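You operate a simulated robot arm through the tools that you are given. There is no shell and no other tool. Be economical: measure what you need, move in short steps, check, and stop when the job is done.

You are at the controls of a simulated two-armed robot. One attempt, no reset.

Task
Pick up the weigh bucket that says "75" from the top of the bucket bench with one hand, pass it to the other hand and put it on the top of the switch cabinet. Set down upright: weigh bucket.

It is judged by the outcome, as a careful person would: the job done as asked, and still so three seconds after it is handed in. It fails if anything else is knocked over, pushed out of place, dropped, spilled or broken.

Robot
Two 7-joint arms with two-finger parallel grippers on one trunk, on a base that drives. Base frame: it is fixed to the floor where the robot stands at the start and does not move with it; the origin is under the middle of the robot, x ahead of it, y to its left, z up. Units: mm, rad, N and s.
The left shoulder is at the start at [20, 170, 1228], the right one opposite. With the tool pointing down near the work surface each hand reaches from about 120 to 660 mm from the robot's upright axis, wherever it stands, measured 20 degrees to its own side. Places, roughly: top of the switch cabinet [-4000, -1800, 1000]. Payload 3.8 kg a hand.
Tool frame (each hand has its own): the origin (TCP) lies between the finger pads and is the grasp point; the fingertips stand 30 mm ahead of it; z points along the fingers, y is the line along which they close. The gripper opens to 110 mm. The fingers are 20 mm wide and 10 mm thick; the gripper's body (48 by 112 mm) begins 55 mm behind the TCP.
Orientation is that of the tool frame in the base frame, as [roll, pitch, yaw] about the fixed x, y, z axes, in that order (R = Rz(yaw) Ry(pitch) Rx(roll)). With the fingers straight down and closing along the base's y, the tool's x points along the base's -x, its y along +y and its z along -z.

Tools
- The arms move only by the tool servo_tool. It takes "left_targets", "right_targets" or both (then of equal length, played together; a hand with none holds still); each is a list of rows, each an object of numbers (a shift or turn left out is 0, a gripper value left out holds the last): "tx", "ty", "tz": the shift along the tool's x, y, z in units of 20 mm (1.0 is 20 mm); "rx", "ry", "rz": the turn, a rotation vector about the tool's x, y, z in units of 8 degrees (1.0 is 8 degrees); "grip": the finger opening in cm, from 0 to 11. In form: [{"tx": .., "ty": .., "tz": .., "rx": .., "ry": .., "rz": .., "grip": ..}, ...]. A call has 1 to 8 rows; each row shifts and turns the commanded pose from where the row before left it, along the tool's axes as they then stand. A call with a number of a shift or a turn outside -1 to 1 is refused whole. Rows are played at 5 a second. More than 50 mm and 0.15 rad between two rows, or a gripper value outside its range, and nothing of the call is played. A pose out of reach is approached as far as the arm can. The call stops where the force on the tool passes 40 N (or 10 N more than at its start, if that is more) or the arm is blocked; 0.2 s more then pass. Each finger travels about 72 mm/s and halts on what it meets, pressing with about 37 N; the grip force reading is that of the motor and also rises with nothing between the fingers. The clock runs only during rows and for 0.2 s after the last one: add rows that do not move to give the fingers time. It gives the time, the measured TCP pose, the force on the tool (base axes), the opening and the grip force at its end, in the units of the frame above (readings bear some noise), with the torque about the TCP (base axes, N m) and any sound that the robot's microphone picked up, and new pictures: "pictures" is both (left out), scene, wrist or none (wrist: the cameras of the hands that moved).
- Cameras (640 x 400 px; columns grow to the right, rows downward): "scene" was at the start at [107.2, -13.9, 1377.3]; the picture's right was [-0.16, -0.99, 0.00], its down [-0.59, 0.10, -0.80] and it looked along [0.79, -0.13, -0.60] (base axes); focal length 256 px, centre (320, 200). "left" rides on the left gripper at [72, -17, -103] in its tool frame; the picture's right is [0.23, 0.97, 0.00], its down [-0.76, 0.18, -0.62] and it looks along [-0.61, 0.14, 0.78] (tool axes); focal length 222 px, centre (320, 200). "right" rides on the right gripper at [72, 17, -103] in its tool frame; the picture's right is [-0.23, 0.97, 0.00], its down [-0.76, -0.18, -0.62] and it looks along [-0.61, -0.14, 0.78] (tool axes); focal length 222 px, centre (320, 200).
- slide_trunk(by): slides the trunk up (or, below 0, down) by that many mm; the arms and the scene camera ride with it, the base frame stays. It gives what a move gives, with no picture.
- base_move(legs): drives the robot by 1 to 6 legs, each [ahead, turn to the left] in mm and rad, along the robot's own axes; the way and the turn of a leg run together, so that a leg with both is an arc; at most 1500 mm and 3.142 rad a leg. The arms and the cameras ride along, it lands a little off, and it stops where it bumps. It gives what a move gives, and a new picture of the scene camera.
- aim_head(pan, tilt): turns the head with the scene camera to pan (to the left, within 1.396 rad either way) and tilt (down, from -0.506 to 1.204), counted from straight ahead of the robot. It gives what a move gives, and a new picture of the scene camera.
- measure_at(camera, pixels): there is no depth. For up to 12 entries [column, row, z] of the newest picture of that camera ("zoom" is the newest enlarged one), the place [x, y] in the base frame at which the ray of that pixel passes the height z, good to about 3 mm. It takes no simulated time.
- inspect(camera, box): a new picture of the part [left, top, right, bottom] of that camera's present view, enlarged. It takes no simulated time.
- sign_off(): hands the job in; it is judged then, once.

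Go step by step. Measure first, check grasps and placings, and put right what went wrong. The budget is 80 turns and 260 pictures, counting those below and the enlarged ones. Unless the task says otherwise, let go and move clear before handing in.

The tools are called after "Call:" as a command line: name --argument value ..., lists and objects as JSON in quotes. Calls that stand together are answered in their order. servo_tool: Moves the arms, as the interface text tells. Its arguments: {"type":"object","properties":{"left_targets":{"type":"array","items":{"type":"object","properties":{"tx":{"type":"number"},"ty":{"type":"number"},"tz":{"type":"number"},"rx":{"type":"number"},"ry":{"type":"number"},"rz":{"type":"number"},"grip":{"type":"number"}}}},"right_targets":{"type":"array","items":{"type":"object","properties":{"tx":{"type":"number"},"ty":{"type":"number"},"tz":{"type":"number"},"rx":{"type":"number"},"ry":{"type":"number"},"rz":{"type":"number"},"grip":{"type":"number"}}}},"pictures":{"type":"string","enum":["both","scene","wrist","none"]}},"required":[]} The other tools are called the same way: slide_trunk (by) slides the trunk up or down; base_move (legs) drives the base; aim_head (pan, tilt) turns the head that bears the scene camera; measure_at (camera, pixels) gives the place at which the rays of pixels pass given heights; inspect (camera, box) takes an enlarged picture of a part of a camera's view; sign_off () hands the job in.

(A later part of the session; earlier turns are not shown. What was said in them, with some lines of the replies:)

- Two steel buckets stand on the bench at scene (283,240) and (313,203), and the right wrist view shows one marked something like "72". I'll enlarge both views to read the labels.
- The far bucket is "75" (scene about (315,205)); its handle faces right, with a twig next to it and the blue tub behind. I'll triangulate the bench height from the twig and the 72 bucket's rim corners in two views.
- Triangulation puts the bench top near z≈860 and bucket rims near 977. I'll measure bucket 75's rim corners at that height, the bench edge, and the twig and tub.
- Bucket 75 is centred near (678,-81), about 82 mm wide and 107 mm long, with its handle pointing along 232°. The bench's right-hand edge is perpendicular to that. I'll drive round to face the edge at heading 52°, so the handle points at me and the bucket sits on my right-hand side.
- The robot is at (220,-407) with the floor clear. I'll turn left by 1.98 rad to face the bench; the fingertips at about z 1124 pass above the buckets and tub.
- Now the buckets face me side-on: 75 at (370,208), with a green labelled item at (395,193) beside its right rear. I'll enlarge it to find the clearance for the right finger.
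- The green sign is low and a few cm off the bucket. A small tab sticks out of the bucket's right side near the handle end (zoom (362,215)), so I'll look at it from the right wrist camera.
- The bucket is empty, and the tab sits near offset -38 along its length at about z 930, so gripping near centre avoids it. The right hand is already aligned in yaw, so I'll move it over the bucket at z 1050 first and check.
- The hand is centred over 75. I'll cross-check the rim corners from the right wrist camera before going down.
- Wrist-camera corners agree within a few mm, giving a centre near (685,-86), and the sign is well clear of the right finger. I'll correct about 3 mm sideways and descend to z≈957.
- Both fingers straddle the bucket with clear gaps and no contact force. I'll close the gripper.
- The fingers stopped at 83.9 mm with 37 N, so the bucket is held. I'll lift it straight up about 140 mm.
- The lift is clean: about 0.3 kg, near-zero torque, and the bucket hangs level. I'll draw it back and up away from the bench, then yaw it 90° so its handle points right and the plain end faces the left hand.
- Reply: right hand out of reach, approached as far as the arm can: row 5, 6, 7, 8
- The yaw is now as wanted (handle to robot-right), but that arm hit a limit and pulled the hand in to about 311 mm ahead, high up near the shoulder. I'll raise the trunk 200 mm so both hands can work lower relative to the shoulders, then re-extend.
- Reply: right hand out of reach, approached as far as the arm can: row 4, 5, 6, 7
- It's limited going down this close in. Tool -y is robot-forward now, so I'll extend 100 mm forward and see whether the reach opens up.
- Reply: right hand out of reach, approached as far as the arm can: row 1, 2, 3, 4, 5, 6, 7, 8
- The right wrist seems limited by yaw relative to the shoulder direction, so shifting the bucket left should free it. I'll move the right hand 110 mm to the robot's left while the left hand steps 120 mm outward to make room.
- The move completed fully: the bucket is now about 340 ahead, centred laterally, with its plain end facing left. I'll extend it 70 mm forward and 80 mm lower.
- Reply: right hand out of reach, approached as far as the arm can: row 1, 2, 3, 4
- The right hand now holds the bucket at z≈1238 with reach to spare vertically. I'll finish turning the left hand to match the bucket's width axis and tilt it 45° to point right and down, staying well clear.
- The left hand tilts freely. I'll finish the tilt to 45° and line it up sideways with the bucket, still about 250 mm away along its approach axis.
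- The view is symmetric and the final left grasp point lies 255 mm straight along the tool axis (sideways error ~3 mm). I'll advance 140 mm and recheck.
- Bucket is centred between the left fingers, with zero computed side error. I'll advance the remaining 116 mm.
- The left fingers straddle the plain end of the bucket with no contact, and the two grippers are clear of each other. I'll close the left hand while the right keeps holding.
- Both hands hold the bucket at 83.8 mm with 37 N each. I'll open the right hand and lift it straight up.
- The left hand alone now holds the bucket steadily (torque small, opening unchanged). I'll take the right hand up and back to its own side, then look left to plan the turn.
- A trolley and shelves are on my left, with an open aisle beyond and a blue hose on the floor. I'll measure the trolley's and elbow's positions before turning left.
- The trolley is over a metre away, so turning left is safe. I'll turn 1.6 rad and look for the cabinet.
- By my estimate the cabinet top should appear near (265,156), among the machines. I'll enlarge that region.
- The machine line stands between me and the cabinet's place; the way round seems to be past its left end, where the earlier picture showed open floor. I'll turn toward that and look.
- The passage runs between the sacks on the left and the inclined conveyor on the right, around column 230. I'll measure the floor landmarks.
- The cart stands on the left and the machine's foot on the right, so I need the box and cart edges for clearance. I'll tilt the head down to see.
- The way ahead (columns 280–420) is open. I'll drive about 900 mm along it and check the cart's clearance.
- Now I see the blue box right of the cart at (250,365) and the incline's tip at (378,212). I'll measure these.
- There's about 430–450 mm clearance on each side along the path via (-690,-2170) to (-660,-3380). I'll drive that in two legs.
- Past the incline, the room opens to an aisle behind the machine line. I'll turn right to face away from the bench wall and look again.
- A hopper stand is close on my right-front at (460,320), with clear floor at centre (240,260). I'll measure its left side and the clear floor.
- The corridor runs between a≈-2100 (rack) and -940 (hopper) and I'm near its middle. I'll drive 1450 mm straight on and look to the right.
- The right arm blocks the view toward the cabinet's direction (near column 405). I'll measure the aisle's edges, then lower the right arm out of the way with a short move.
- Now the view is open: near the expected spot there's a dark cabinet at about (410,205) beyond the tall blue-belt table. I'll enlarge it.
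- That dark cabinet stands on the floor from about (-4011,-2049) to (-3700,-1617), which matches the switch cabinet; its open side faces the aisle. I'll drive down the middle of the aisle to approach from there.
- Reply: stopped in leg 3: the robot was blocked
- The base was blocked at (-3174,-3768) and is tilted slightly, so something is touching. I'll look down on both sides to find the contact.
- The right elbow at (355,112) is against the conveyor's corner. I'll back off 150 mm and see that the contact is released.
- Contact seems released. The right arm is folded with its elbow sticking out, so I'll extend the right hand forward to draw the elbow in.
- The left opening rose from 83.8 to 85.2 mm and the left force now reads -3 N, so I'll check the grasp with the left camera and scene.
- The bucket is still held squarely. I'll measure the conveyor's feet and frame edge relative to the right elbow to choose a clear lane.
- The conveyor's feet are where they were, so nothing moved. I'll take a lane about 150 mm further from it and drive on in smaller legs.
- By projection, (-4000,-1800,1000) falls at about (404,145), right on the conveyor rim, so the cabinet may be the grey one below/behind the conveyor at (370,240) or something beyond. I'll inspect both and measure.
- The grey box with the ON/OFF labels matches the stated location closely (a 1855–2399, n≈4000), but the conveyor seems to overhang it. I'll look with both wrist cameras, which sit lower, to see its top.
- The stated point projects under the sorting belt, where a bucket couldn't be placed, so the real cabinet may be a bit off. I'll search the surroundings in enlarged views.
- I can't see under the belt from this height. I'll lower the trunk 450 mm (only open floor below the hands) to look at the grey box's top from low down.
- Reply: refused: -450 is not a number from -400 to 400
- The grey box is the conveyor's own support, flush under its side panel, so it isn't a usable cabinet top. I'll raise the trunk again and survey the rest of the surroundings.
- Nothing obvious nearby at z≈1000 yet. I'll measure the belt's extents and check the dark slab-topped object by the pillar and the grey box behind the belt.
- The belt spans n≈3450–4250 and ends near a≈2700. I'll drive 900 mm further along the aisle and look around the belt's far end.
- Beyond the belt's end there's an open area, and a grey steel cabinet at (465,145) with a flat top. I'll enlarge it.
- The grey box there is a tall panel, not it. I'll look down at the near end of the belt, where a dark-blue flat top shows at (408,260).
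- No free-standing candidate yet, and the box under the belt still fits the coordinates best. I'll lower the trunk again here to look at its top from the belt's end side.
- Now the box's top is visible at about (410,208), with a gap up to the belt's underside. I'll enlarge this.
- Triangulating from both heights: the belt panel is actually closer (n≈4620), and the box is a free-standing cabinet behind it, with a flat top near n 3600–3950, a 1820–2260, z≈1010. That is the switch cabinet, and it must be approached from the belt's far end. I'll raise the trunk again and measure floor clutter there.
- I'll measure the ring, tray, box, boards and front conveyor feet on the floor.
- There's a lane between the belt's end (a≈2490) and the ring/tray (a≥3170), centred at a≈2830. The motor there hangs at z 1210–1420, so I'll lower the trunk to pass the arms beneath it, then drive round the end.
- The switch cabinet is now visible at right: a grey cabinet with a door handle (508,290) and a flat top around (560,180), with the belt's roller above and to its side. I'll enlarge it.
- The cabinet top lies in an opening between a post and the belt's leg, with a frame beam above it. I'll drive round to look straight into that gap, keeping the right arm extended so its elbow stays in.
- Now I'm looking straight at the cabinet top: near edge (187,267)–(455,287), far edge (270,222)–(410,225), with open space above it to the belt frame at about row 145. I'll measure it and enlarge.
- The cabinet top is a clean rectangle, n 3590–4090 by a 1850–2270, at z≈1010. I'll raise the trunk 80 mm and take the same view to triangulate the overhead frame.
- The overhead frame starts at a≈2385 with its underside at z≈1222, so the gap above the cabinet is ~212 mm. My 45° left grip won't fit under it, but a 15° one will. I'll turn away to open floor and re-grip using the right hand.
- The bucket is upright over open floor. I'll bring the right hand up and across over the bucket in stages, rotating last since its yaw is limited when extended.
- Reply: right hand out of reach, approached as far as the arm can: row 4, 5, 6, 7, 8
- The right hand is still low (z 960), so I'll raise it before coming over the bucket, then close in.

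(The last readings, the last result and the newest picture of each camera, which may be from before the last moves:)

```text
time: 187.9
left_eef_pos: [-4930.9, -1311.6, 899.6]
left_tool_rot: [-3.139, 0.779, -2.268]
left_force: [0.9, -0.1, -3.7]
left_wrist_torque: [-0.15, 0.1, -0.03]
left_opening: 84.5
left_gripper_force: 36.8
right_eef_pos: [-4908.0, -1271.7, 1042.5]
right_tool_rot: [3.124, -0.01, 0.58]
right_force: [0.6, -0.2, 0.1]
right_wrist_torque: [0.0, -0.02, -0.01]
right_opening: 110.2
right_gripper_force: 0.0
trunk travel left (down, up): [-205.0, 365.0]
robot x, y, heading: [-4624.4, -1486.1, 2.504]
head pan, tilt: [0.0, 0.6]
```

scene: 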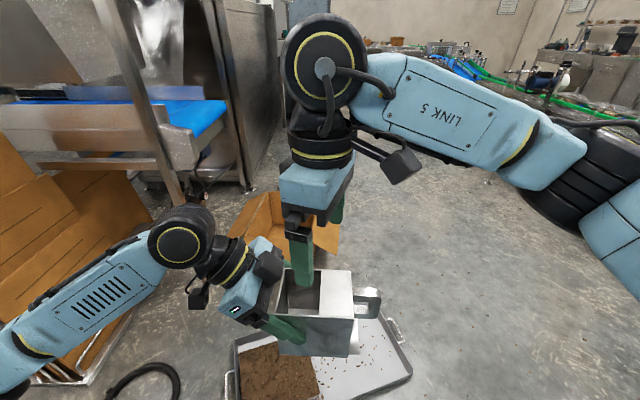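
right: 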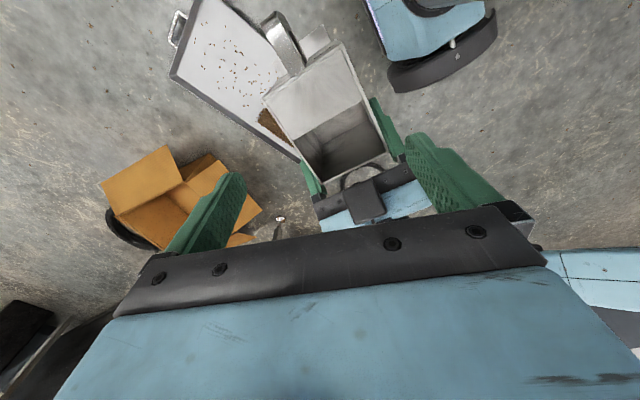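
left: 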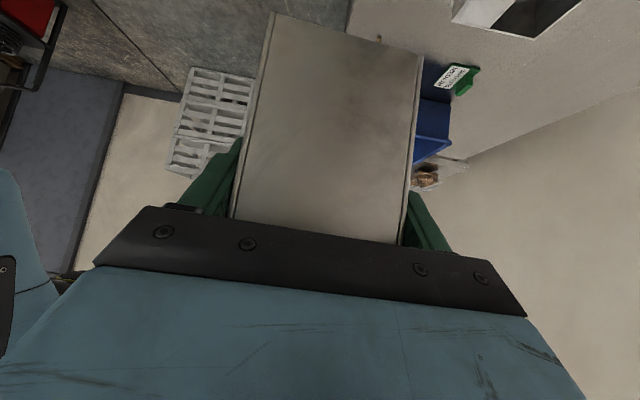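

The right hand is over the bucket; I'll finish the yaw alignment, trim out the small tilt, and then measure the rim.

Call:
servo_tool --right_targets '[{"rz": -1, "rx": 0.126, "ry": -0.07}, {"rz": -1}, {"rz": -0.1}, {}]' --pictures "wrist"

Call:
inspect --camera "right" --box '[220, 20, 460, 220]'

```text
time: 188.9
left_eef_pos: [-4928.7, -1311.3, 899.4]
left_tool_rot: [-3.141, 0.778, -2.266]
left_force: [1.0, -0.4, -3.2]
left_wrist_torque: [-0.08, 0.12, -0.02]
left_opening: 84.1
left_gripper_force: 37.2
right_eef_pos: [-4909.4, -1272.1, 1041.5]
right_tool_rot: [-3.139, -0.002, 0.858]
right_force: [-0.2, 0.2, 0.4]
right_wrist_torque: [0.0, 0.0, -0.03]
right_opening: 109.8
right_gripper_force: 0.1
trunk travel left (down, up): [-205.0, 365.0]
robot x, y, heading: [-4622.7, -1486.0, 2.505]
head pan, tilt: [0.0, 0.6]
```

right: 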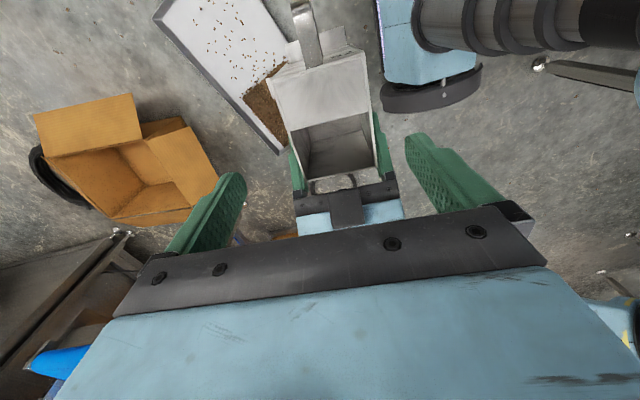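

```text
2.00 times, centred on (340, 120) of right
```

zoom: 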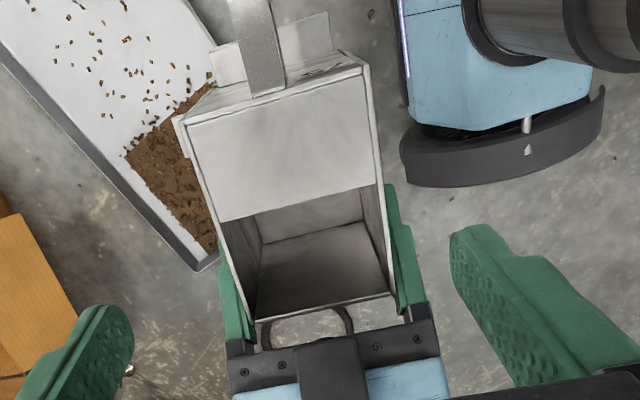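

I'll measure the rim corners in this view to see where the bucket really sits in the left hand.

Call:
measure_at --camera "zoom" --pixels '[[184, 122, 937], [362, 70, 937], [391, 293, 937], [250, 320, 937], [184, 122, 930], [362, 70, 930], [391, 293, 930], [250, 320, 930]]'

```text
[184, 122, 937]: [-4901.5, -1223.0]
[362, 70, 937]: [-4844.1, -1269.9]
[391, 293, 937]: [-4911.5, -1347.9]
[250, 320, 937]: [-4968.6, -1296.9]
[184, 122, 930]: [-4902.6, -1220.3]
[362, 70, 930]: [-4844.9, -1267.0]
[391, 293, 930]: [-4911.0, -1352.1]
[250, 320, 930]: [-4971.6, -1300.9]
```

The bucket sits level, centred at (-4906,-1284), as expected. I'll align the right hand 10 mm toward the handle side of centre, descend, and close.

Call:
servo_tool --right_targets '[{"tx": 0.13, "ty": 0.51}, {"tz": 1}, {"tz": 1}, {"tz": 1}, {"tz": 1}, {"tz": 1}, {"tz": 1}, {"tz": 0.2}]' --pictures "none"

Call:
servo_tool --right_targets '[{}, {"grip": 9.5}, {"grip": 8.5}, {"grip": 7.5}, {"grip": 6.5}, {"grip": 5}, {}, {}]'

```text
time: 190.7
left_eef_pos: [-4930.4, -1311.5, 899.7]
left_tool_rot: [-3.14, 0.779, -2.267]
left_force: [-0.1, -0.4, -3.6]
left_wrist_torque: [-0.11, 0.08, -0.01]
left_opening: 84.0
left_gripper_force: 37.0
right_eef_pos: [-4898.2, -1277.9, 917.3]
right_tool_rot: [-3.139, -0.002, 0.873]
right_force: [-0.1, -1.3, -0.9]
right_wrist_torque: [-0.02, -0.03, -0.04]
right_opening: 109.9
right_gripper_force: 0.1
trunk travel left (down, up): [-205.0, 365.0]
robot x, y, heading: [-4623.5, -1485.0, 2.508]
head pan, tilt: [0.0, 0.6]
```

```text
time: 192.5
left_eef_pos: [-4929.4, -1311.6, 900.6]
left_tool_rot: [-3.138, 0.778, -2.268]
left_force: [13.2, -20.6, 0.4]
left_wrist_torque: [0.62, 0.4, -0.55]
left_opening: 83.8
left_gripper_force: 37.1
right_eef_pos: [-4898.3, -1276.1, 917.9]
right_tool_rot: [-3.137, -0.002, 0.866]
right_force: [-12.9, 19.8, -1.6]
right_wrist_torque: [-0.19, -0.2, -0.47]
right_opening: 83.9
right_gripper_force: 37.4
trunk travel left (down, up): [-205.0, 365.0]
robot x, y, heading: [-4622.8, -1488.7, 2.507]
head pan, tilt: [0.0, 0.6]
```

scene: 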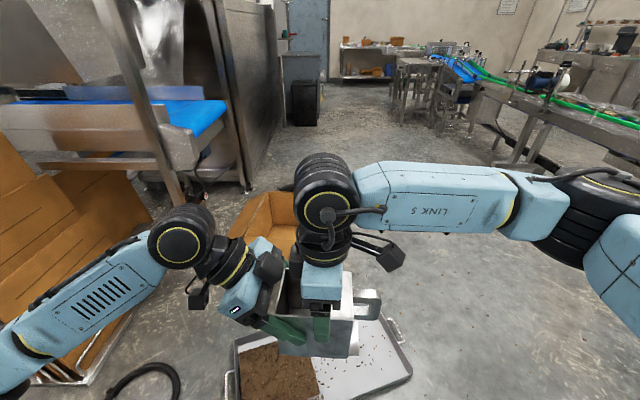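
right: 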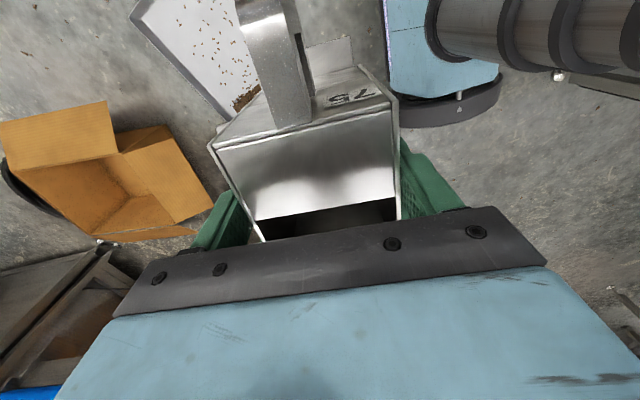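

Both hands hold it (a small side preload from a ~3 mm offset). I'll open the left hand and back it out 100 mm along its axis.

Call:
servo_tool --left_targets '[{"grip": 9}, {"grip": 10}, {"grip": 11}, {}, {"tz": -1}, {"tz": -1}, {"tz": -1}, {"tz": -1}]' --pictures "none"

Call:
servo_tool --left_targets '[{"tz": -1}, {"tz": -1}, {"ry": -1}, {"ry": -1}, {"ry": -1}, {"ry": -0.75}, {}]'

```text
time: 194.3
left_eef_pos: [-4965.4, -1354.8, 958.8]
left_tool_rot: [3.141, 0.78, -2.265]
left_force: [0.8, 1.3, 0.1]
left_wrist_torque: [-0.03, 0.02, 0.0]
left_opening: 110.0
left_gripper_force: 0.0
right_eef_pos: [-4898.7, -1277.4, 918.9]
right_tool_rot: [-3.139, -0.002, 0.875]
right_force: [0.2, 0.8, -0.2]
right_wrist_torque: [0.03, 0.01, -0.04]
right_opening: 83.6
right_gripper_force: 37.6
trunk travel left (down, up): [-205.0, 365.0]
robot x, y, heading: [-4623.0, -1487.3, 2.5]
head pan, tilt: [0.0, 0.6]
```

```text
time: 195.9
left_eef_pos: [-4984.7, -1374.6, 985.8]
left_tool_rot: [-3.137, 1.304, -2.265]
left_force: [-0.8, 0.4, 0.2]
left_wrist_torque: [0.02, 0.0, 0.0]
left_opening: 110.2
left_gripper_force: 0.1
right_eef_pos: [-4898.6, -1277.4, 918.2]
right_tool_rot: [-3.14, -0.002, 0.874]
right_force: [0.5, 0.1, 0.3]
right_wrist_torque: [-0.04, 0.0, 0.04]
right_opening: 83.8
right_gripper_force: 36.7
trunk travel left (down, up): [-205.0, 365.0]
robot x, y, heading: [-4623.2, -1486.3, 2.506]
head pan, tilt: [0.0, 0.6]
```

scene: 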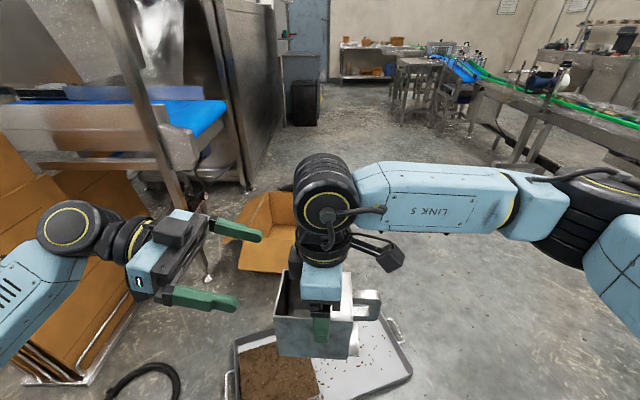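
left: 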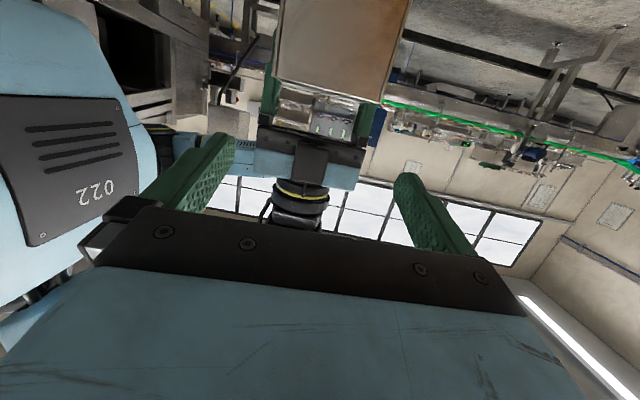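

The left hand is now tilted just 15° below horizontal. I'll lower it in line with the bucket's upper end and slide in to grip.

Call:
servo_tool --left_targets '[{"tx": 1, "ty": -0.19}, {"tx": 1}, {"tx": 0.97}, {"tz": 1}, {"tz": 1}, {"tz": 1}, {"tz": 1}, {"tz": 0.84}]'

Call:
inspect --camera "scene" --box '[180, 180, 420, 380]'

```text
time: 197.7
left_eef_pos: [-4931.8, -1318.1, 902.8]
left_tool_rot: [-3.139, 1.303, -2.266]
left_force: [0.3, -1.0, -0.1]
left_wrist_torque: [0.02, 0.07, 0.01]
left_opening: 110.1
left_gripper_force: 0.0
right_eef_pos: [-4898.2, -1277.0, 917.6]
right_tool_rot: [-3.139, -0.002, 0.872]
right_force: [-0.4, 0.9, -0.2]
right_wrist_torque: [-0.02, 0.0, -0.02]
right_opening: 83.7
right_gripper_force: 36.8
trunk travel left (down, up): [-205.0, 365.0]
robot x, y, heading: [-4622.4, -1486.5, 2.504]
head pan, tilt: [0.0, 0.6]
```

scene: 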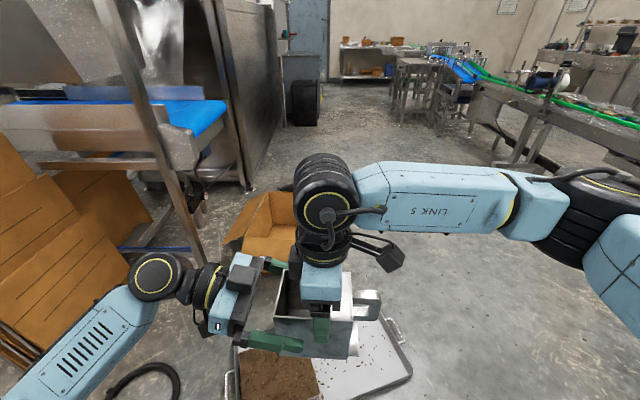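
left: 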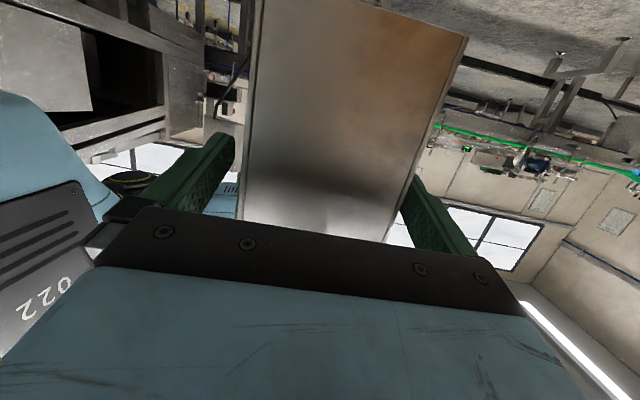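

```text
2.00 times, centred on (300, 280) of scene
```

zoom: 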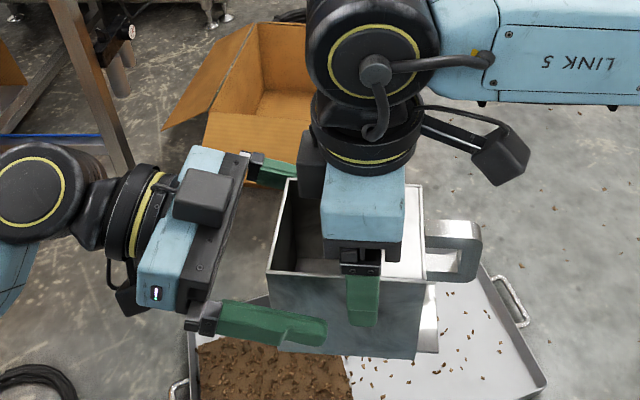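

The left fingers are around the plain end with no contact. I'll close the left hand, then release with the right hand and lift it away.

Call:
servo_tool --left_targets '[{"grip": 9.5}, {"grip": 8.5}, {"grip": 7.5}, {"grip": 6.5}, {"grip": 5}, {}, {}]' --pictures "none"

Call:
servo_tool --right_targets '[{"grip": 9}, {"grip": 10}, {"grip": 11}, {}, {"tz": -1}, {"tz": -1}, {"tz": -1}, {"tz": -1}]'

```text
time: 199.3
left_eef_pos: [-4932.3, -1317.5, 902.5]
left_tool_rot: [-3.14, 1.302, -2.264]
left_force: [-3.4, 8.3, -0.5]
left_wrist_torque: [-0.02, 0.22, 0.25]
left_opening: 83.7
left_gripper_force: 37.8
right_eef_pos: [-4899.1, -1278.3, 918.7]
right_tool_rot: [-3.142, -0.003, 0.873]
right_force: [4.1, -7.5, 0.2]
right_wrist_torque: [-0.17, -0.23, 0.21]
right_opening: 83.8
right_gripper_force: 36.8
trunk travel left (down, up): [-205.0, 365.0]
robot x, y, heading: [-4624.8, -1488.5, 2.501]
head pan, tilt: [0.0, 0.6]
```

```text
time: 201.1
left_eef_pos: [-4931.7, -1319.3, 902.9]
left_tool_rot: [-3.137, 1.302, -2.267]
left_force: [0.5, 0.2, -0.7]
left_wrist_torque: [-0.12, 0.08, 0.01]
left_opening: 83.9
left_gripper_force: 37.2
right_eef_pos: [-4897.8, -1276.3, 997.6]
right_tool_rot: [-3.138, -0.002, 0.872]
right_force: [0.2, 0.6, 0.4]
right_wrist_torque: [0.0, 0.02, 0.02]
right_opening: 110.0
right_gripper_force: 0.1
trunk travel left (down, up): [-205.0, 365.0]
robot x, y, heading: [-4626.7, -1485.8, 2.501]
head pan, tilt: [0.0, 0.6]
```

scene: 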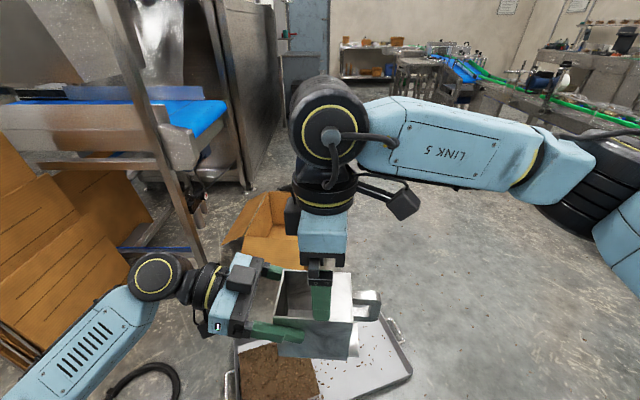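
right: 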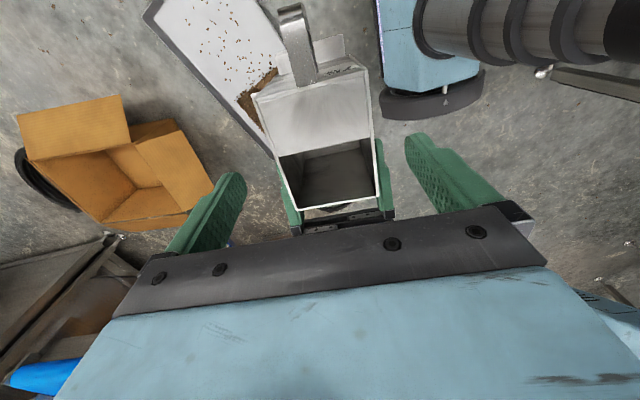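

The left hand holds the bucket firmly at the shallow angle (83.9 mm, 37 N). I'll tuck the right hand back, lower the trunk to keep the elbows under the overhang, and turn left to face the cabinet.

Call:
servo_tool --right_targets '[{"tz": -1}, {"tz": -1}, {"tz": -1}, {"tx": 1, "rz": 1}, {"tx": 1, "rz": 1}, {"tx": 1, "rz": 1}, {"tx": 1, "rz": 1}, {"tx": 1, "rz": 1}]' --pictures "none"

Call:
servo_tool --right_targets '[{"tx": 1}, {"tx": 1}, {"tx": 0.9, "ty": -0.9}, {"tx": 0.9, "ty": -0.9}, {"tx": 0.9, "ty": -0.9}, {"tx": 0.9, "ty": -0.9}]' --pictures "none"

Call:
slide_trunk --by -195

Call:
base_move --legs '[[0, 3.137]]'

Call:
aim_head --pan 0.1 --tilt 0.3

```text
time: 202.9
left_eef_pos: [-4932.0, -1317.3, 902.4]
left_tool_rot: [-3.138, 1.303, -2.263]
left_force: [-0.2, 0.6, -0.2]
left_wrist_torque: [-0.17, 0.07, -0.04]
left_opening: 83.6
left_gripper_force: 37.1
right_eef_pos: [-4816.9, -1221.7, 1057.5]
right_tool_rot: [-3.141, 0.001, 0.171]
right_force: [-0.7, -0.8, 0.3]
right_wrist_torque: [0.03, 0.01, 0.0]
right_opening: 110.1
right_gripper_force: 0.1
trunk travel left (down, up): [-205.0, 365.0]
robot x, y, heading: [-4625.6, -1488.1, 2.5]
head pan, tilt: [0.0, 0.6]
```

```text
time: 204.3
left_eef_pos: [-4932.4, -1318.0, 901.7]
left_tool_rot: [-3.139, 1.302, -2.265]
left_force: [0.4, -0.8, 0.2]
left_wrist_torque: [-0.14, 0.15, 0.01]
left_opening: 83.9
left_gripper_force: 36.8
right_eef_pos: [-4719.6, -1132.8, 1060.0]
right_tool_rot: [-3.139, -0.001, 0.175]
right_force: [-0.3, -0.3, 0.1]
right_wrist_torque: [0.01, 0.0, 0.03]
right_opening: 109.9
right_gripper_force: 0.0
trunk travel left (down, up): [-205.0, 365.0]
robot x, y, heading: [-4623.0, -1483.2, 2.506]
head pan, tilt: [0.0, 0.6]
```

```text
time: 206.4
left_eef_pos: [-4931.2, -1319.1, 708.1]
left_tool_rot: [-3.139, 1.302, -2.265]
left_force: [0.2, 0.1, -0.6]
left_wrist_torque: [-0.15, 0.1, 0.02]
left_opening: 83.9
left_gripper_force: 36.8
right_eef_pos: [-4719.9, -1131.9, 865.0]
right_tool_rot: [-3.14, 0.0, 0.175]
right_force: [0.1, -0.7, 0.3]
right_wrist_torque: [-0.01, 0.03, -0.01]
right_opening: 110.0
right_gripper_force: 0.0
trunk travel left (down, up): [-10.0, 560.0]
robot x, y, heading: [-4623.3, -1485.5, 2.505]
head pan, tilt: [0.0, 0.6]
```

```text
time: 210.9
left_eef_pos: [-4767.7, -1807.6, 721.2]
left_tool_rot: [3.029, 1.321, -0.709]
left_force: [0.1, 0.3, -0.1]
left_wrist_torque: [-0.11, -0.17, 0.01]
left_opening: 84.0
left_gripper_force: 37.1
right_eef_pos: [-4967.3, -1623.7, 864.2]
right_tool_rot: [-3.141, 0.004, 1.859]
right_force: [-0.3, 0.6, -0.2]
right_wrist_torque: [0.03, 0.0, 0.0]
right_opening: 110.0
right_gripper_force: 0.0
trunk travel left (down, up): [-10.0, 560.0]
robot x, y, heading: [-4627.8, -1485.8, -2.098]
head pan, tilt: [0.0, 0.6]
stopped in leg 1: the robot was blocked; the commanded pose is now the measured one
```

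scene: 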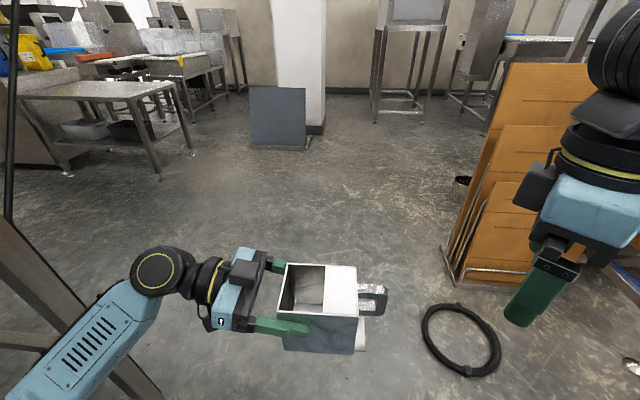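

```text
time: 211.7
left_eef_pos: [-4766.9, -1810.1, 720.1]
left_tool_rot: [3.04, 1.321, -0.7]
left_force: [0.7, -0.9, 0.9]
left_wrist_torque: [-0.11, -0.14, -0.02]
left_opening: 83.6
left_gripper_force: 36.9
right_eef_pos: [-4968.6, -1623.3, 862.7]
right_tool_rot: [3.14, 0.003, 1.86]
right_force: [0.2, 0.4, -0.2]
right_wrist_torque: [-0.01, -0.02, 0.02]
right_opening: 110.0
right_gripper_force: 0.0
trunk travel left (down, up): [-10.0, 560.0]
robot x, y, heading: [-4625.6, -1485.5, -2.098]
head pan, tilt: [0.099, 0.3]
```

scene: 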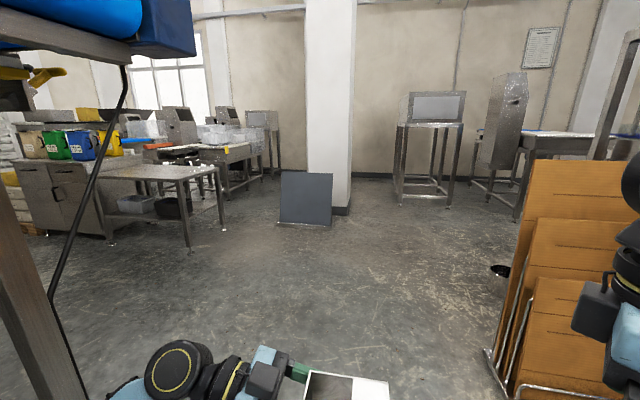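

The left forearm touched the conveyor's leg at heading -2.1. I'll turn back, step 55 mm further from the frame, reverse 55 mm off the leg, and then complete the turn with about 70 mm clearance.

Call:
base_move --legs '[[0, -1.687], [55, 0], [0, 1.571], [-60, 0], [0, 1.57]]'

```text
time: 225.0
left_eef_pos: [-4323.6, -1570.3, 720.7]
left_tool_rot: [3.029, 1.323, 0.787]
left_force: [0.5, 0.8, -0.5]
left_wrist_torque: [0.12, -0.12, -0.01]
left_opening: 83.9
left_gripper_force: 37.2
right_eef_pos: [-4522.6, -1754.8, 864.1]
right_tool_rot: [-3.138, 0.002, -2.927]
right_force: [-0.6, -0.1, 0.2]
right_wrist_torque: [0.04, -0.03, 0.0]
right_opening: 110.1
right_gripper_force: 0.0
trunk travel left (down, up): [-10.0, 560.0]
robot x, y, heading: [-4633.3, -1403.2, -0.604]
head pan, tilt: [0.099, 0.3]
5 turns are left
```

scene: 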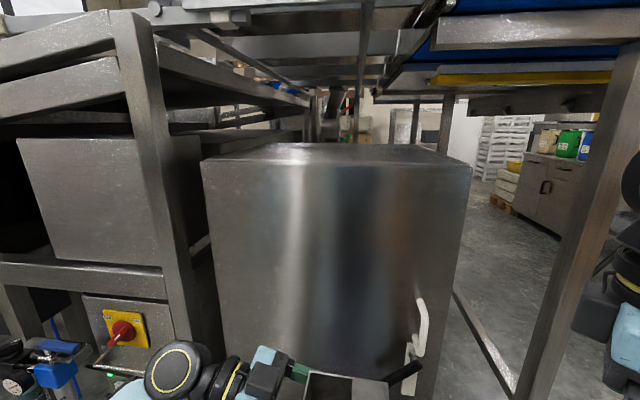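

I'm now square in front of the cabinet, whose top is at rows 145–165. The bucket is about 2° off level, which I'll trim. Next I'll raise the trunk so the bucket's base clears the top, then swing the left hand to point forward in two guarded moves.

Call:
slide_trunk --by 389

Call:
servo_tool --left_targets '[{"tx": 0.086, "ty": 0.542, "tz": -0.316, "rx": -0.636, "ry": 0.15, "rz": -0.382}, {"tx": 0.072, "ty": 0.572, "tz": -0.262, "rx": -0.689, "rz": -0.188}, {"tx": 0.056, "ty": 0.597, "tz": -0.206, "rx": -0.689, "rz": -0.188}, {"tx": 0.04, "ty": 0.615, "tz": -0.148, "rx": -0.689, "rz": -0.188}, {"tx": 0.024, "ty": 0.627, "tz": -0.088, "rx": -0.689, "rz": -0.188}, {"tx": 0.007, "ty": 0.633, "tz": -0.027, "rx": -0.689, "rz": -0.188}, {"tx": -0.009, "ty": 0.633, "tz": 0.034, "rx": -0.689, "rz": -0.188}, {"tx": -0.026, "ty": 0.626, "tz": 0.094, "rx": -0.689, "rz": -0.188}]' --pictures "scene"

Call:
servo_tool --left_targets '[{"tx": -0.051, "ty": 0.649, "tz": 0.187, "rx": -0.689, "rz": -0.188}, {"tx": -0.068, "ty": 0.627, "tz": 0.249, "rx": -0.689, "rz": -0.188}, {"tx": -0.084, "ty": 0.597, "tz": 0.308, "rx": -0.689, "rz": -0.188}, {"tx": -0.099, "ty": 0.563, "tz": 0.364, "rx": -0.689, "rz": -0.188}, {"tx": -0.113, "ty": 0.522, "tz": 0.416, "rx": -0.689, "rz": -0.188}, {"tx": -0.127, "ty": 0.476, "tz": 0.465, "rx": -0.689, "rz": -0.188}, {"tx": -0.138, "ty": 0.427, "tz": 0.508, "rx": -0.689, "rz": -0.188}, {"tx": -0.149, "ty": 0.371, "tz": 0.546, "rx": -0.689, "rz": -0.188}]'

Call:
aim_head --pan 0.15 --tilt 0.75

```text
time: 228.8
left_eef_pos: [-4323.9, -1570.2, 1109.0]
left_tool_rot: [3.03, 1.322, 0.788]
left_force: [-0.6, -0.2, -3.4]
left_wrist_torque: [0.13, -0.1, 0.01]
left_opening: 84.0
left_gripper_force: 36.6
right_eef_pos: [-4523.1, -1753.2, 1254.4]
right_tool_rot: [-3.14, -0.002, -2.929]
right_force: [0.6, -0.7, -0.6]
right_wrist_torque: [0.0, 0.03, 0.0]
right_opening: 109.9
right_gripper_force: 0.0
trunk travel left (down, up): [-399.0, 171.0]
robot x, y, heading: [-4635.0, -1405.1, -0.598]
head pan, tilt: [0.099, 0.3]
```

```text
time: 230.6
left_eef_pos: [-4222.4, -1584.1, 1108.9]
left_tool_rot: [-3.131, 1.304, 1.704]
left_force: [-0.4, -0.2, -2.6]
left_wrist_torque: [0.21, 0.03, 0.0]
left_opening: 83.8
left_gripper_force: 37.3
right_eef_pos: [-4523.2, -1755.7, 1254.6]
right_tool_rot: [-3.141, 0.003, -2.929]
right_force: [0.5, -0.5, 0.7]
right_wrist_torque: [0.0, 0.0, 0.02]
right_opening: 109.9
right_gripper_force: 0.2
trunk travel left (down, up): [-399.0, 171.0]
robot x, y, heading: [-4638.1, -1408.9, -0.605]
head pan, tilt: [0.099, 0.3]
```

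scene: 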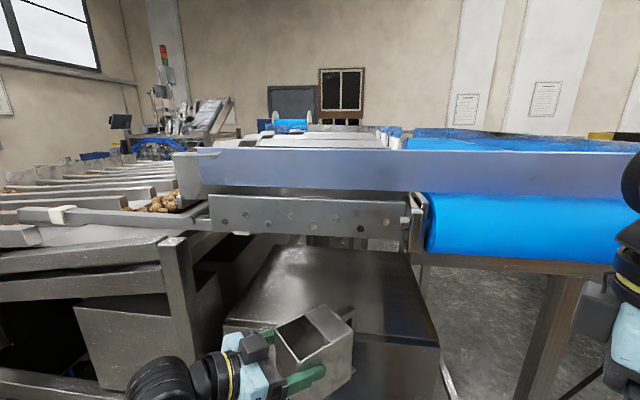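

```text
time: 232.4
left_eef_pos: [-4115.8, -1602.0, 1109.8]
left_tool_rot: [3.141, 1.302, 2.491]
left_force: [0.0, 0.1, -2.1]
left_wrist_torque: [0.11, 0.13, 0.0]
left_opening: 83.9
left_gripper_force: 37.1
right_eef_pos: [-4525.1, -1756.0, 1254.1]
right_tool_rot: [3.141, 0.002, -2.928]
right_force: [0.5, 0.6, -0.4]
right_wrist_torque: [0.04, 0.02, -0.03]
right_opening: 110.1
right_gripper_force: 0.1
trunk travel left (down, up): [-399.0, 171.0]
robot x, y, heading: [-4637.0, -1406.5, -0.6]
head pan, tilt: [0.099, 0.3]
```

scene: 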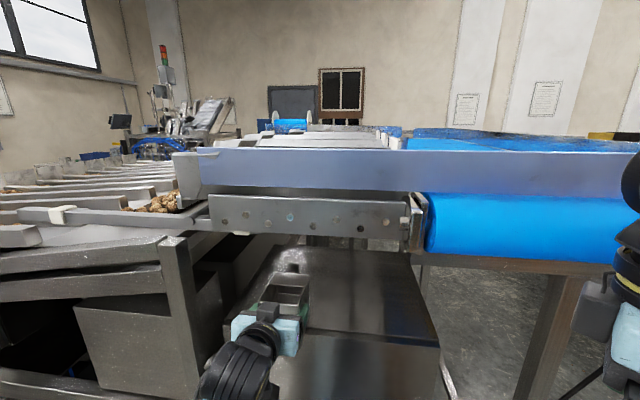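
left: 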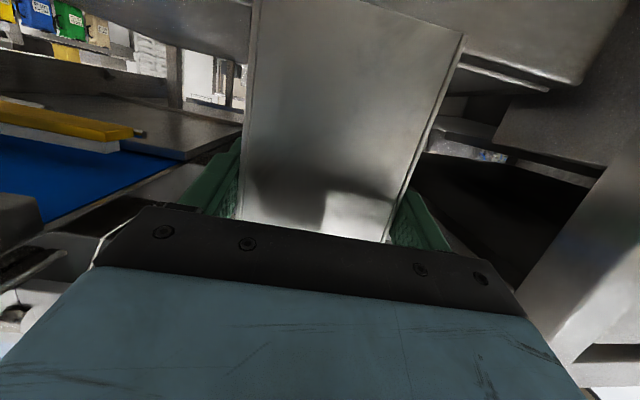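

```text
time: 233.3
left_eef_pos: [-4116.0, -1600.6, 1110.3]
left_tool_rot: [-3.141, 1.304, 2.491]
left_force: [0.7, 0.4, -3.1]
left_wrist_torque: [0.1, 0.19, 0.0]
left_opening: 84.0
left_gripper_force: 36.6
right_eef_pos: [-4523.0, -1754.6, 1253.6]
right_tool_rot: [-3.138, 0.0, -2.927]
right_force: [1.0, -0.5, 0.0]
right_wrist_torque: [0.0, -0.01, 0.05]
right_opening: 110.1
right_gripper_force: 0.1
trunk travel left (down, up): [-399.0, 171.0]
robot x, y, heading: [-4634.7, -1404.4, -0.599]
head pan, tilt: [0.15, 0.75]
4 turns are left
```

scene: 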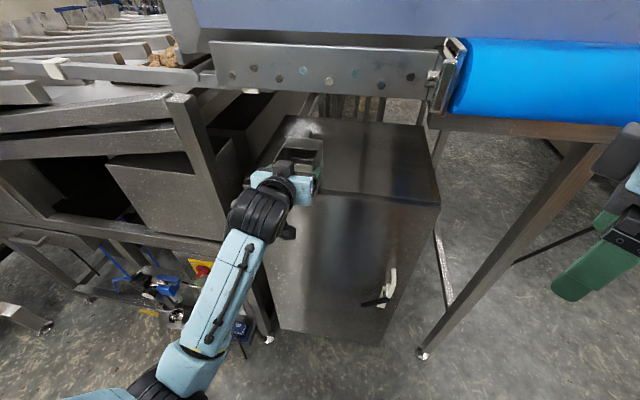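

The hand is exactly on line (n≈3750), level, and the bucket is entering over the cabinet top with room under the frame. I'll slide it 118 mm further in and lower it gently about 20 mm.

Call:
servo_tool --left_targets '[{"tx": -0.26, "tz": 0.955}, {"tx": -0.26, "tz": 0.955}, {"tx": -0.26, "tz": 0.955}, {"tx": -0.26, "tz": 0.955}, {"tx": -0.26, "tz": 0.955}, {"tx": -0.26, "tz": 0.955}, {}]' --pictures "none"

Call:
servo_tool --left_targets '[{"tx": 0.193, "tz": 0.053}, {"tx": 0.193, "tz": 0.053}, {"tx": 0.145, "tz": 0.04}, {"tx": 0.097, "tz": 0.026}, {"tx": 0.072, "tz": 0.02}, {"tx": 0.072, "tz": 0.02}, {"tx": 0.072, "tz": 0.02}, {}]'

Call:
inspect --camera "scene" --box '[220, 80, 460, 240]'

```text
time: 234.9
left_eef_pos: [-4021.6, -1672.1, 1110.2]
left_tool_rot: [-3.139, 1.303, 2.492]
left_force: [-1.0, -0.2, -3.1]
left_wrist_torque: [0.12, 0.17, -0.03]
left_opening: 83.6
left_gripper_force: 37.1
right_eef_pos: [-4524.3, -1755.3, 1253.7]
right_tool_rot: [-3.138, 0.001, -2.929]
right_force: [0.1, -0.8, -0.4]
right_wrist_torque: [0.01, -0.01, -0.02]
right_opening: 109.9
right_gripper_force: 0.0
trunk travel left (down, up): [-399.0, 171.0]
robot x, y, heading: [-4637.2, -1403.9, -0.599]
head pan, tilt: [0.15, 0.75]
```

```text
time: 236.7
left_eef_pos: [-4024.4, -1671.8, 1100.0]
left_tool_rot: [-3.139, 1.322, 2.495]
left_force: [4.3, 2.2, 28.7]
left_wrist_torque: [0.07, -0.22, 0.21]
left_opening: 83.8
left_gripper_force: 36.7
right_eef_pos: [-4526.0, -1753.3, 1254.4]
right_tool_rot: [-3.135, 0.003, -2.929]
right_force: [0.4, -0.3, 0.2]
right_wrist_torque: [-0.03, 0.02, 0.02]
right_opening: 110.0
right_gripper_force: 0.0
trunk travel left (down, up): [-399.0, 171.0]
robot x, y, heading: [-4633.0, -1406.1, -0.598]
head pan, tilt: [0.15, 0.75]
```

scene: 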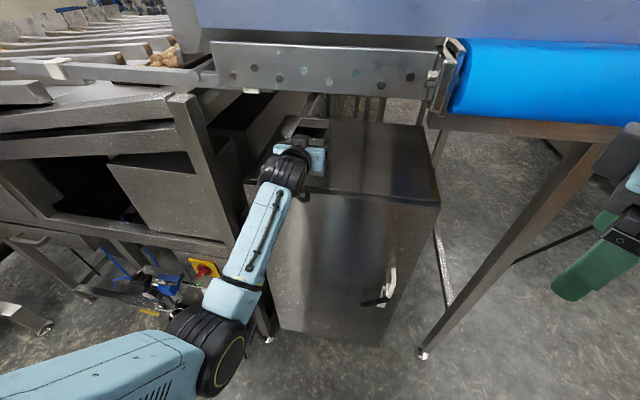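
left: 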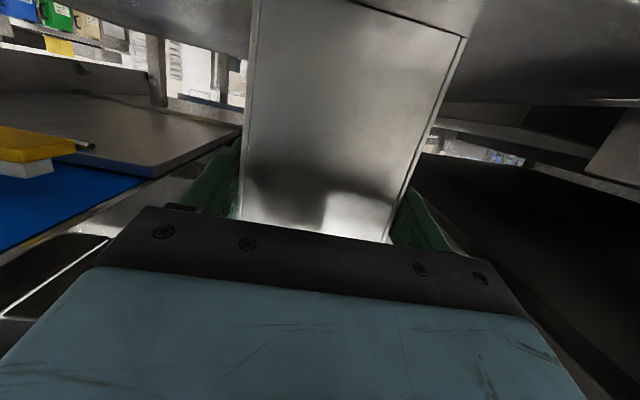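

```text
2.50 times, centred on (340, 160) of scene
3 turns are left
```

zoom: 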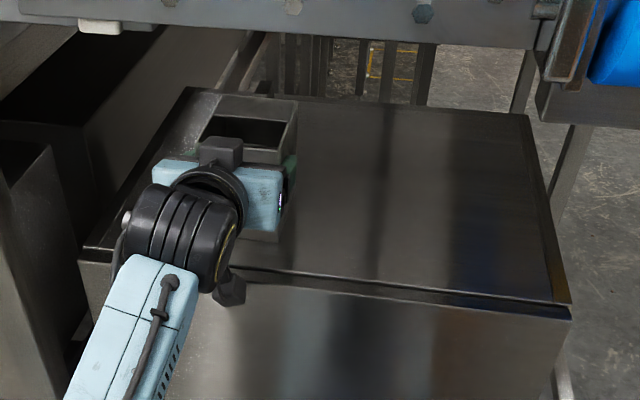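

The bucket is down: 29 N upward force appeared at z≈1101, with the bucket standing inside the near edge of the top. I'll ease the press off by 5 mm, open, and back straight out.

Call:
servo_tool --left_targets '[{"tx": -0.12, "tz": -0.033}, {"tx": -0.12, "tz": -0.033}, {"grip": 8.8}, {"grip": 9.5}, {"grip": 10.3}, {"grip": 11}, {}, {}]' --pictures "wrist"

Call:
servo_tool --left_targets '[{"tz": -0.5}, {"tz": -0.7}, {"tz": -1}, {"tz": -1}, {"tz": -1}, {"tz": -0.8}, {}]'

Call:
inspect --camera "scene" --box '[220, 80, 460, 240]'

```text
time: 238.5
left_eef_pos: [-4022.8, -1672.3, 1098.2]
left_tool_rot: [-3.14, 1.303, 2.491]
left_force: [0.3, 0.5, -0.1]
left_wrist_torque: [0.0, 0.01, 0.0]
left_opening: 110.0
left_gripper_force: 0.0
right_eef_pos: [-4523.8, -1755.7, 1253.3]
right_tool_rot: [-3.137, 0.003, -2.928]
right_force: [-0.1, -0.2, 0.3]
right_wrist_torque: [0.01, -0.01, 0.05]
right_opening: 110.1
right_gripper_force: 0.1
trunk travel left (down, up): [-399.0, 171.0]
robot x, y, heading: [-4634.3, -1403.9, -0.601]
head pan, tilt: [0.15, 0.75]
```

left: 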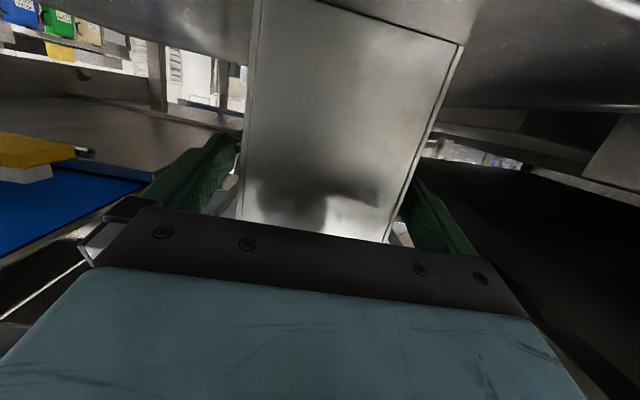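

```text
time: 240.1
left_eef_pos: [-4098.9, -1613.0, 1123.5]
left_tool_rot: [3.141, 1.303, 2.49]
left_force: [-0.6, 0.1, -0.2]
left_wrist_torque: [0.0, -0.01, 0.01]
left_opening: 110.1
left_gripper_force: 0.0
right_eef_pos: [-4522.8, -1755.5, 1253.2]
right_tool_rot: [-3.137, 0.001, -2.928]
right_force: [0.0, -0.4, 0.2]
right_wrist_torque: [-0.01, 0.02, -0.02]
right_opening: 110.2
right_gripper_force: 0.1
trunk travel left (down, up): [-399.0, 171.0]
robot x, y, heading: [-4636.5, -1406.6, -0.6]
head pan, tilt: [0.15, 0.75]
```

scene: 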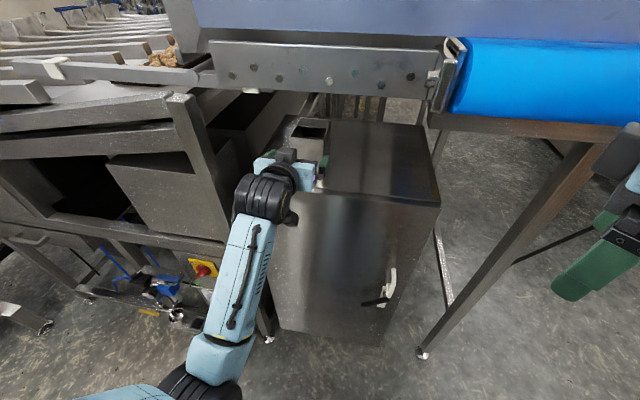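
left: 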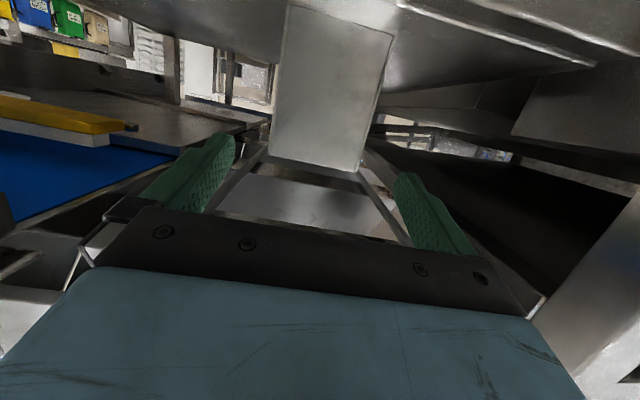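

```text
2.50 times, centred on (340, 160) of scene
2 turns are left
```

zoom: 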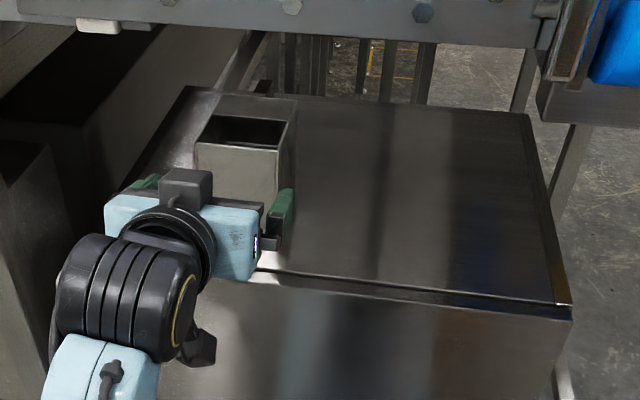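

The bucket stands upright on the cabinet top, free of the fingers (left zoom around (240,150)). I'll withdraw the hand another 60 mm and take a last look.

Call:
servo_tool --left_targets '[{"tx": 0.2, "tz": -0.75}, {"tx": 0.2, "tz": -0.75}, {"tx": 0.2, "tz": -0.75}, {"tx": 0.2, "tz": -0.75}, {}, {}, {}]'

```text
time: 241.7
left_eef_pos: [-4150.1, -1576.2, 1123.5]
left_tool_rot: [-3.14, 1.304, 2.491]
left_force: [-0.3, 0.5, 0.5]
left_wrist_torque: [0.02, 0.0, -0.01]
left_opening: 110.1
left_gripper_force: 0.1
right_eef_pos: [-4523.5, -1755.2, 1253.9]
right_tool_rot: [-3.138, 0.003, -2.928]
right_force: [-0.2, -0.1, 0.0]
right_wrist_torque: [-0.01, 0.03, -0.02]
right_opening: 110.1
right_gripper_force: 0.1
trunk travel left (down, up): [-399.0, 171.0]
robot x, y, heading: [-4634.7, -1405.5, -0.6]
head pan, tilt: [0.15, 0.75]
1 turns are left
```

scene: 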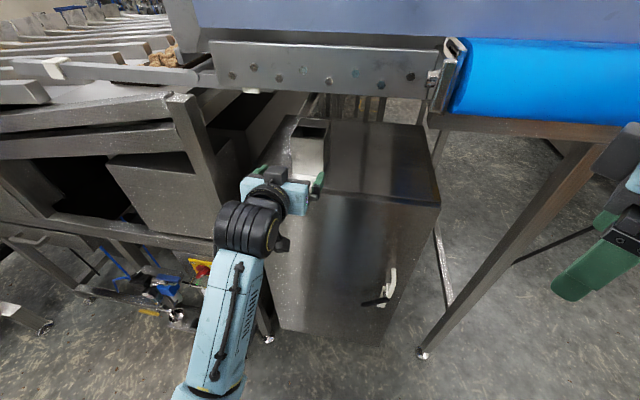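
left: 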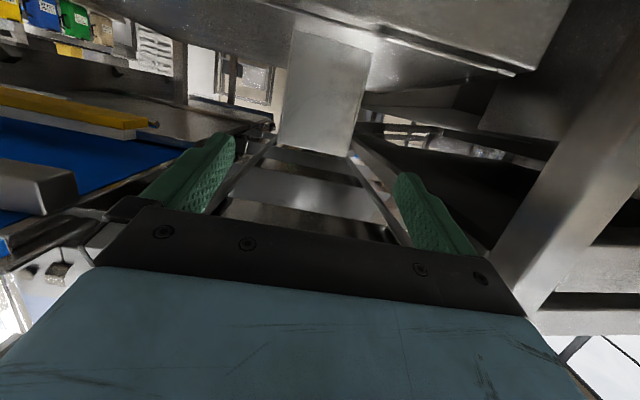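

The "75" bucket was picked by the right hand, passed to the left, and now stands upright on the switch cabinet's top with both hands clear; on the way my arms touched the belt conveyor's side and one of its legs, with no movement of it that I could see.

Call:
sign_off

```text
The job is handed in.
```

The "75" weigh bucket is standing upright on top of the switch cabinet, about 45 mm in from its near edge. Both hands are clear of it, and I have handed the job in.

- **Handover:** the right hand picked it up and passed it to the left. Near the cabinet I passed it back to the right hand for a moment. The left hand then took it at a shallower angle so it would fit under the conveyor frame above the cabinet top.
- **Contacts:** on the way, my right arm appears to have touched the side of the belt conveyor, and later my left arm one of its legs. The base stopped both times. After the first contact the conveyor's feet measured in the same place to within about 20 mm. I did not re-measure after the second, but saw nothing out of place in later pictures.
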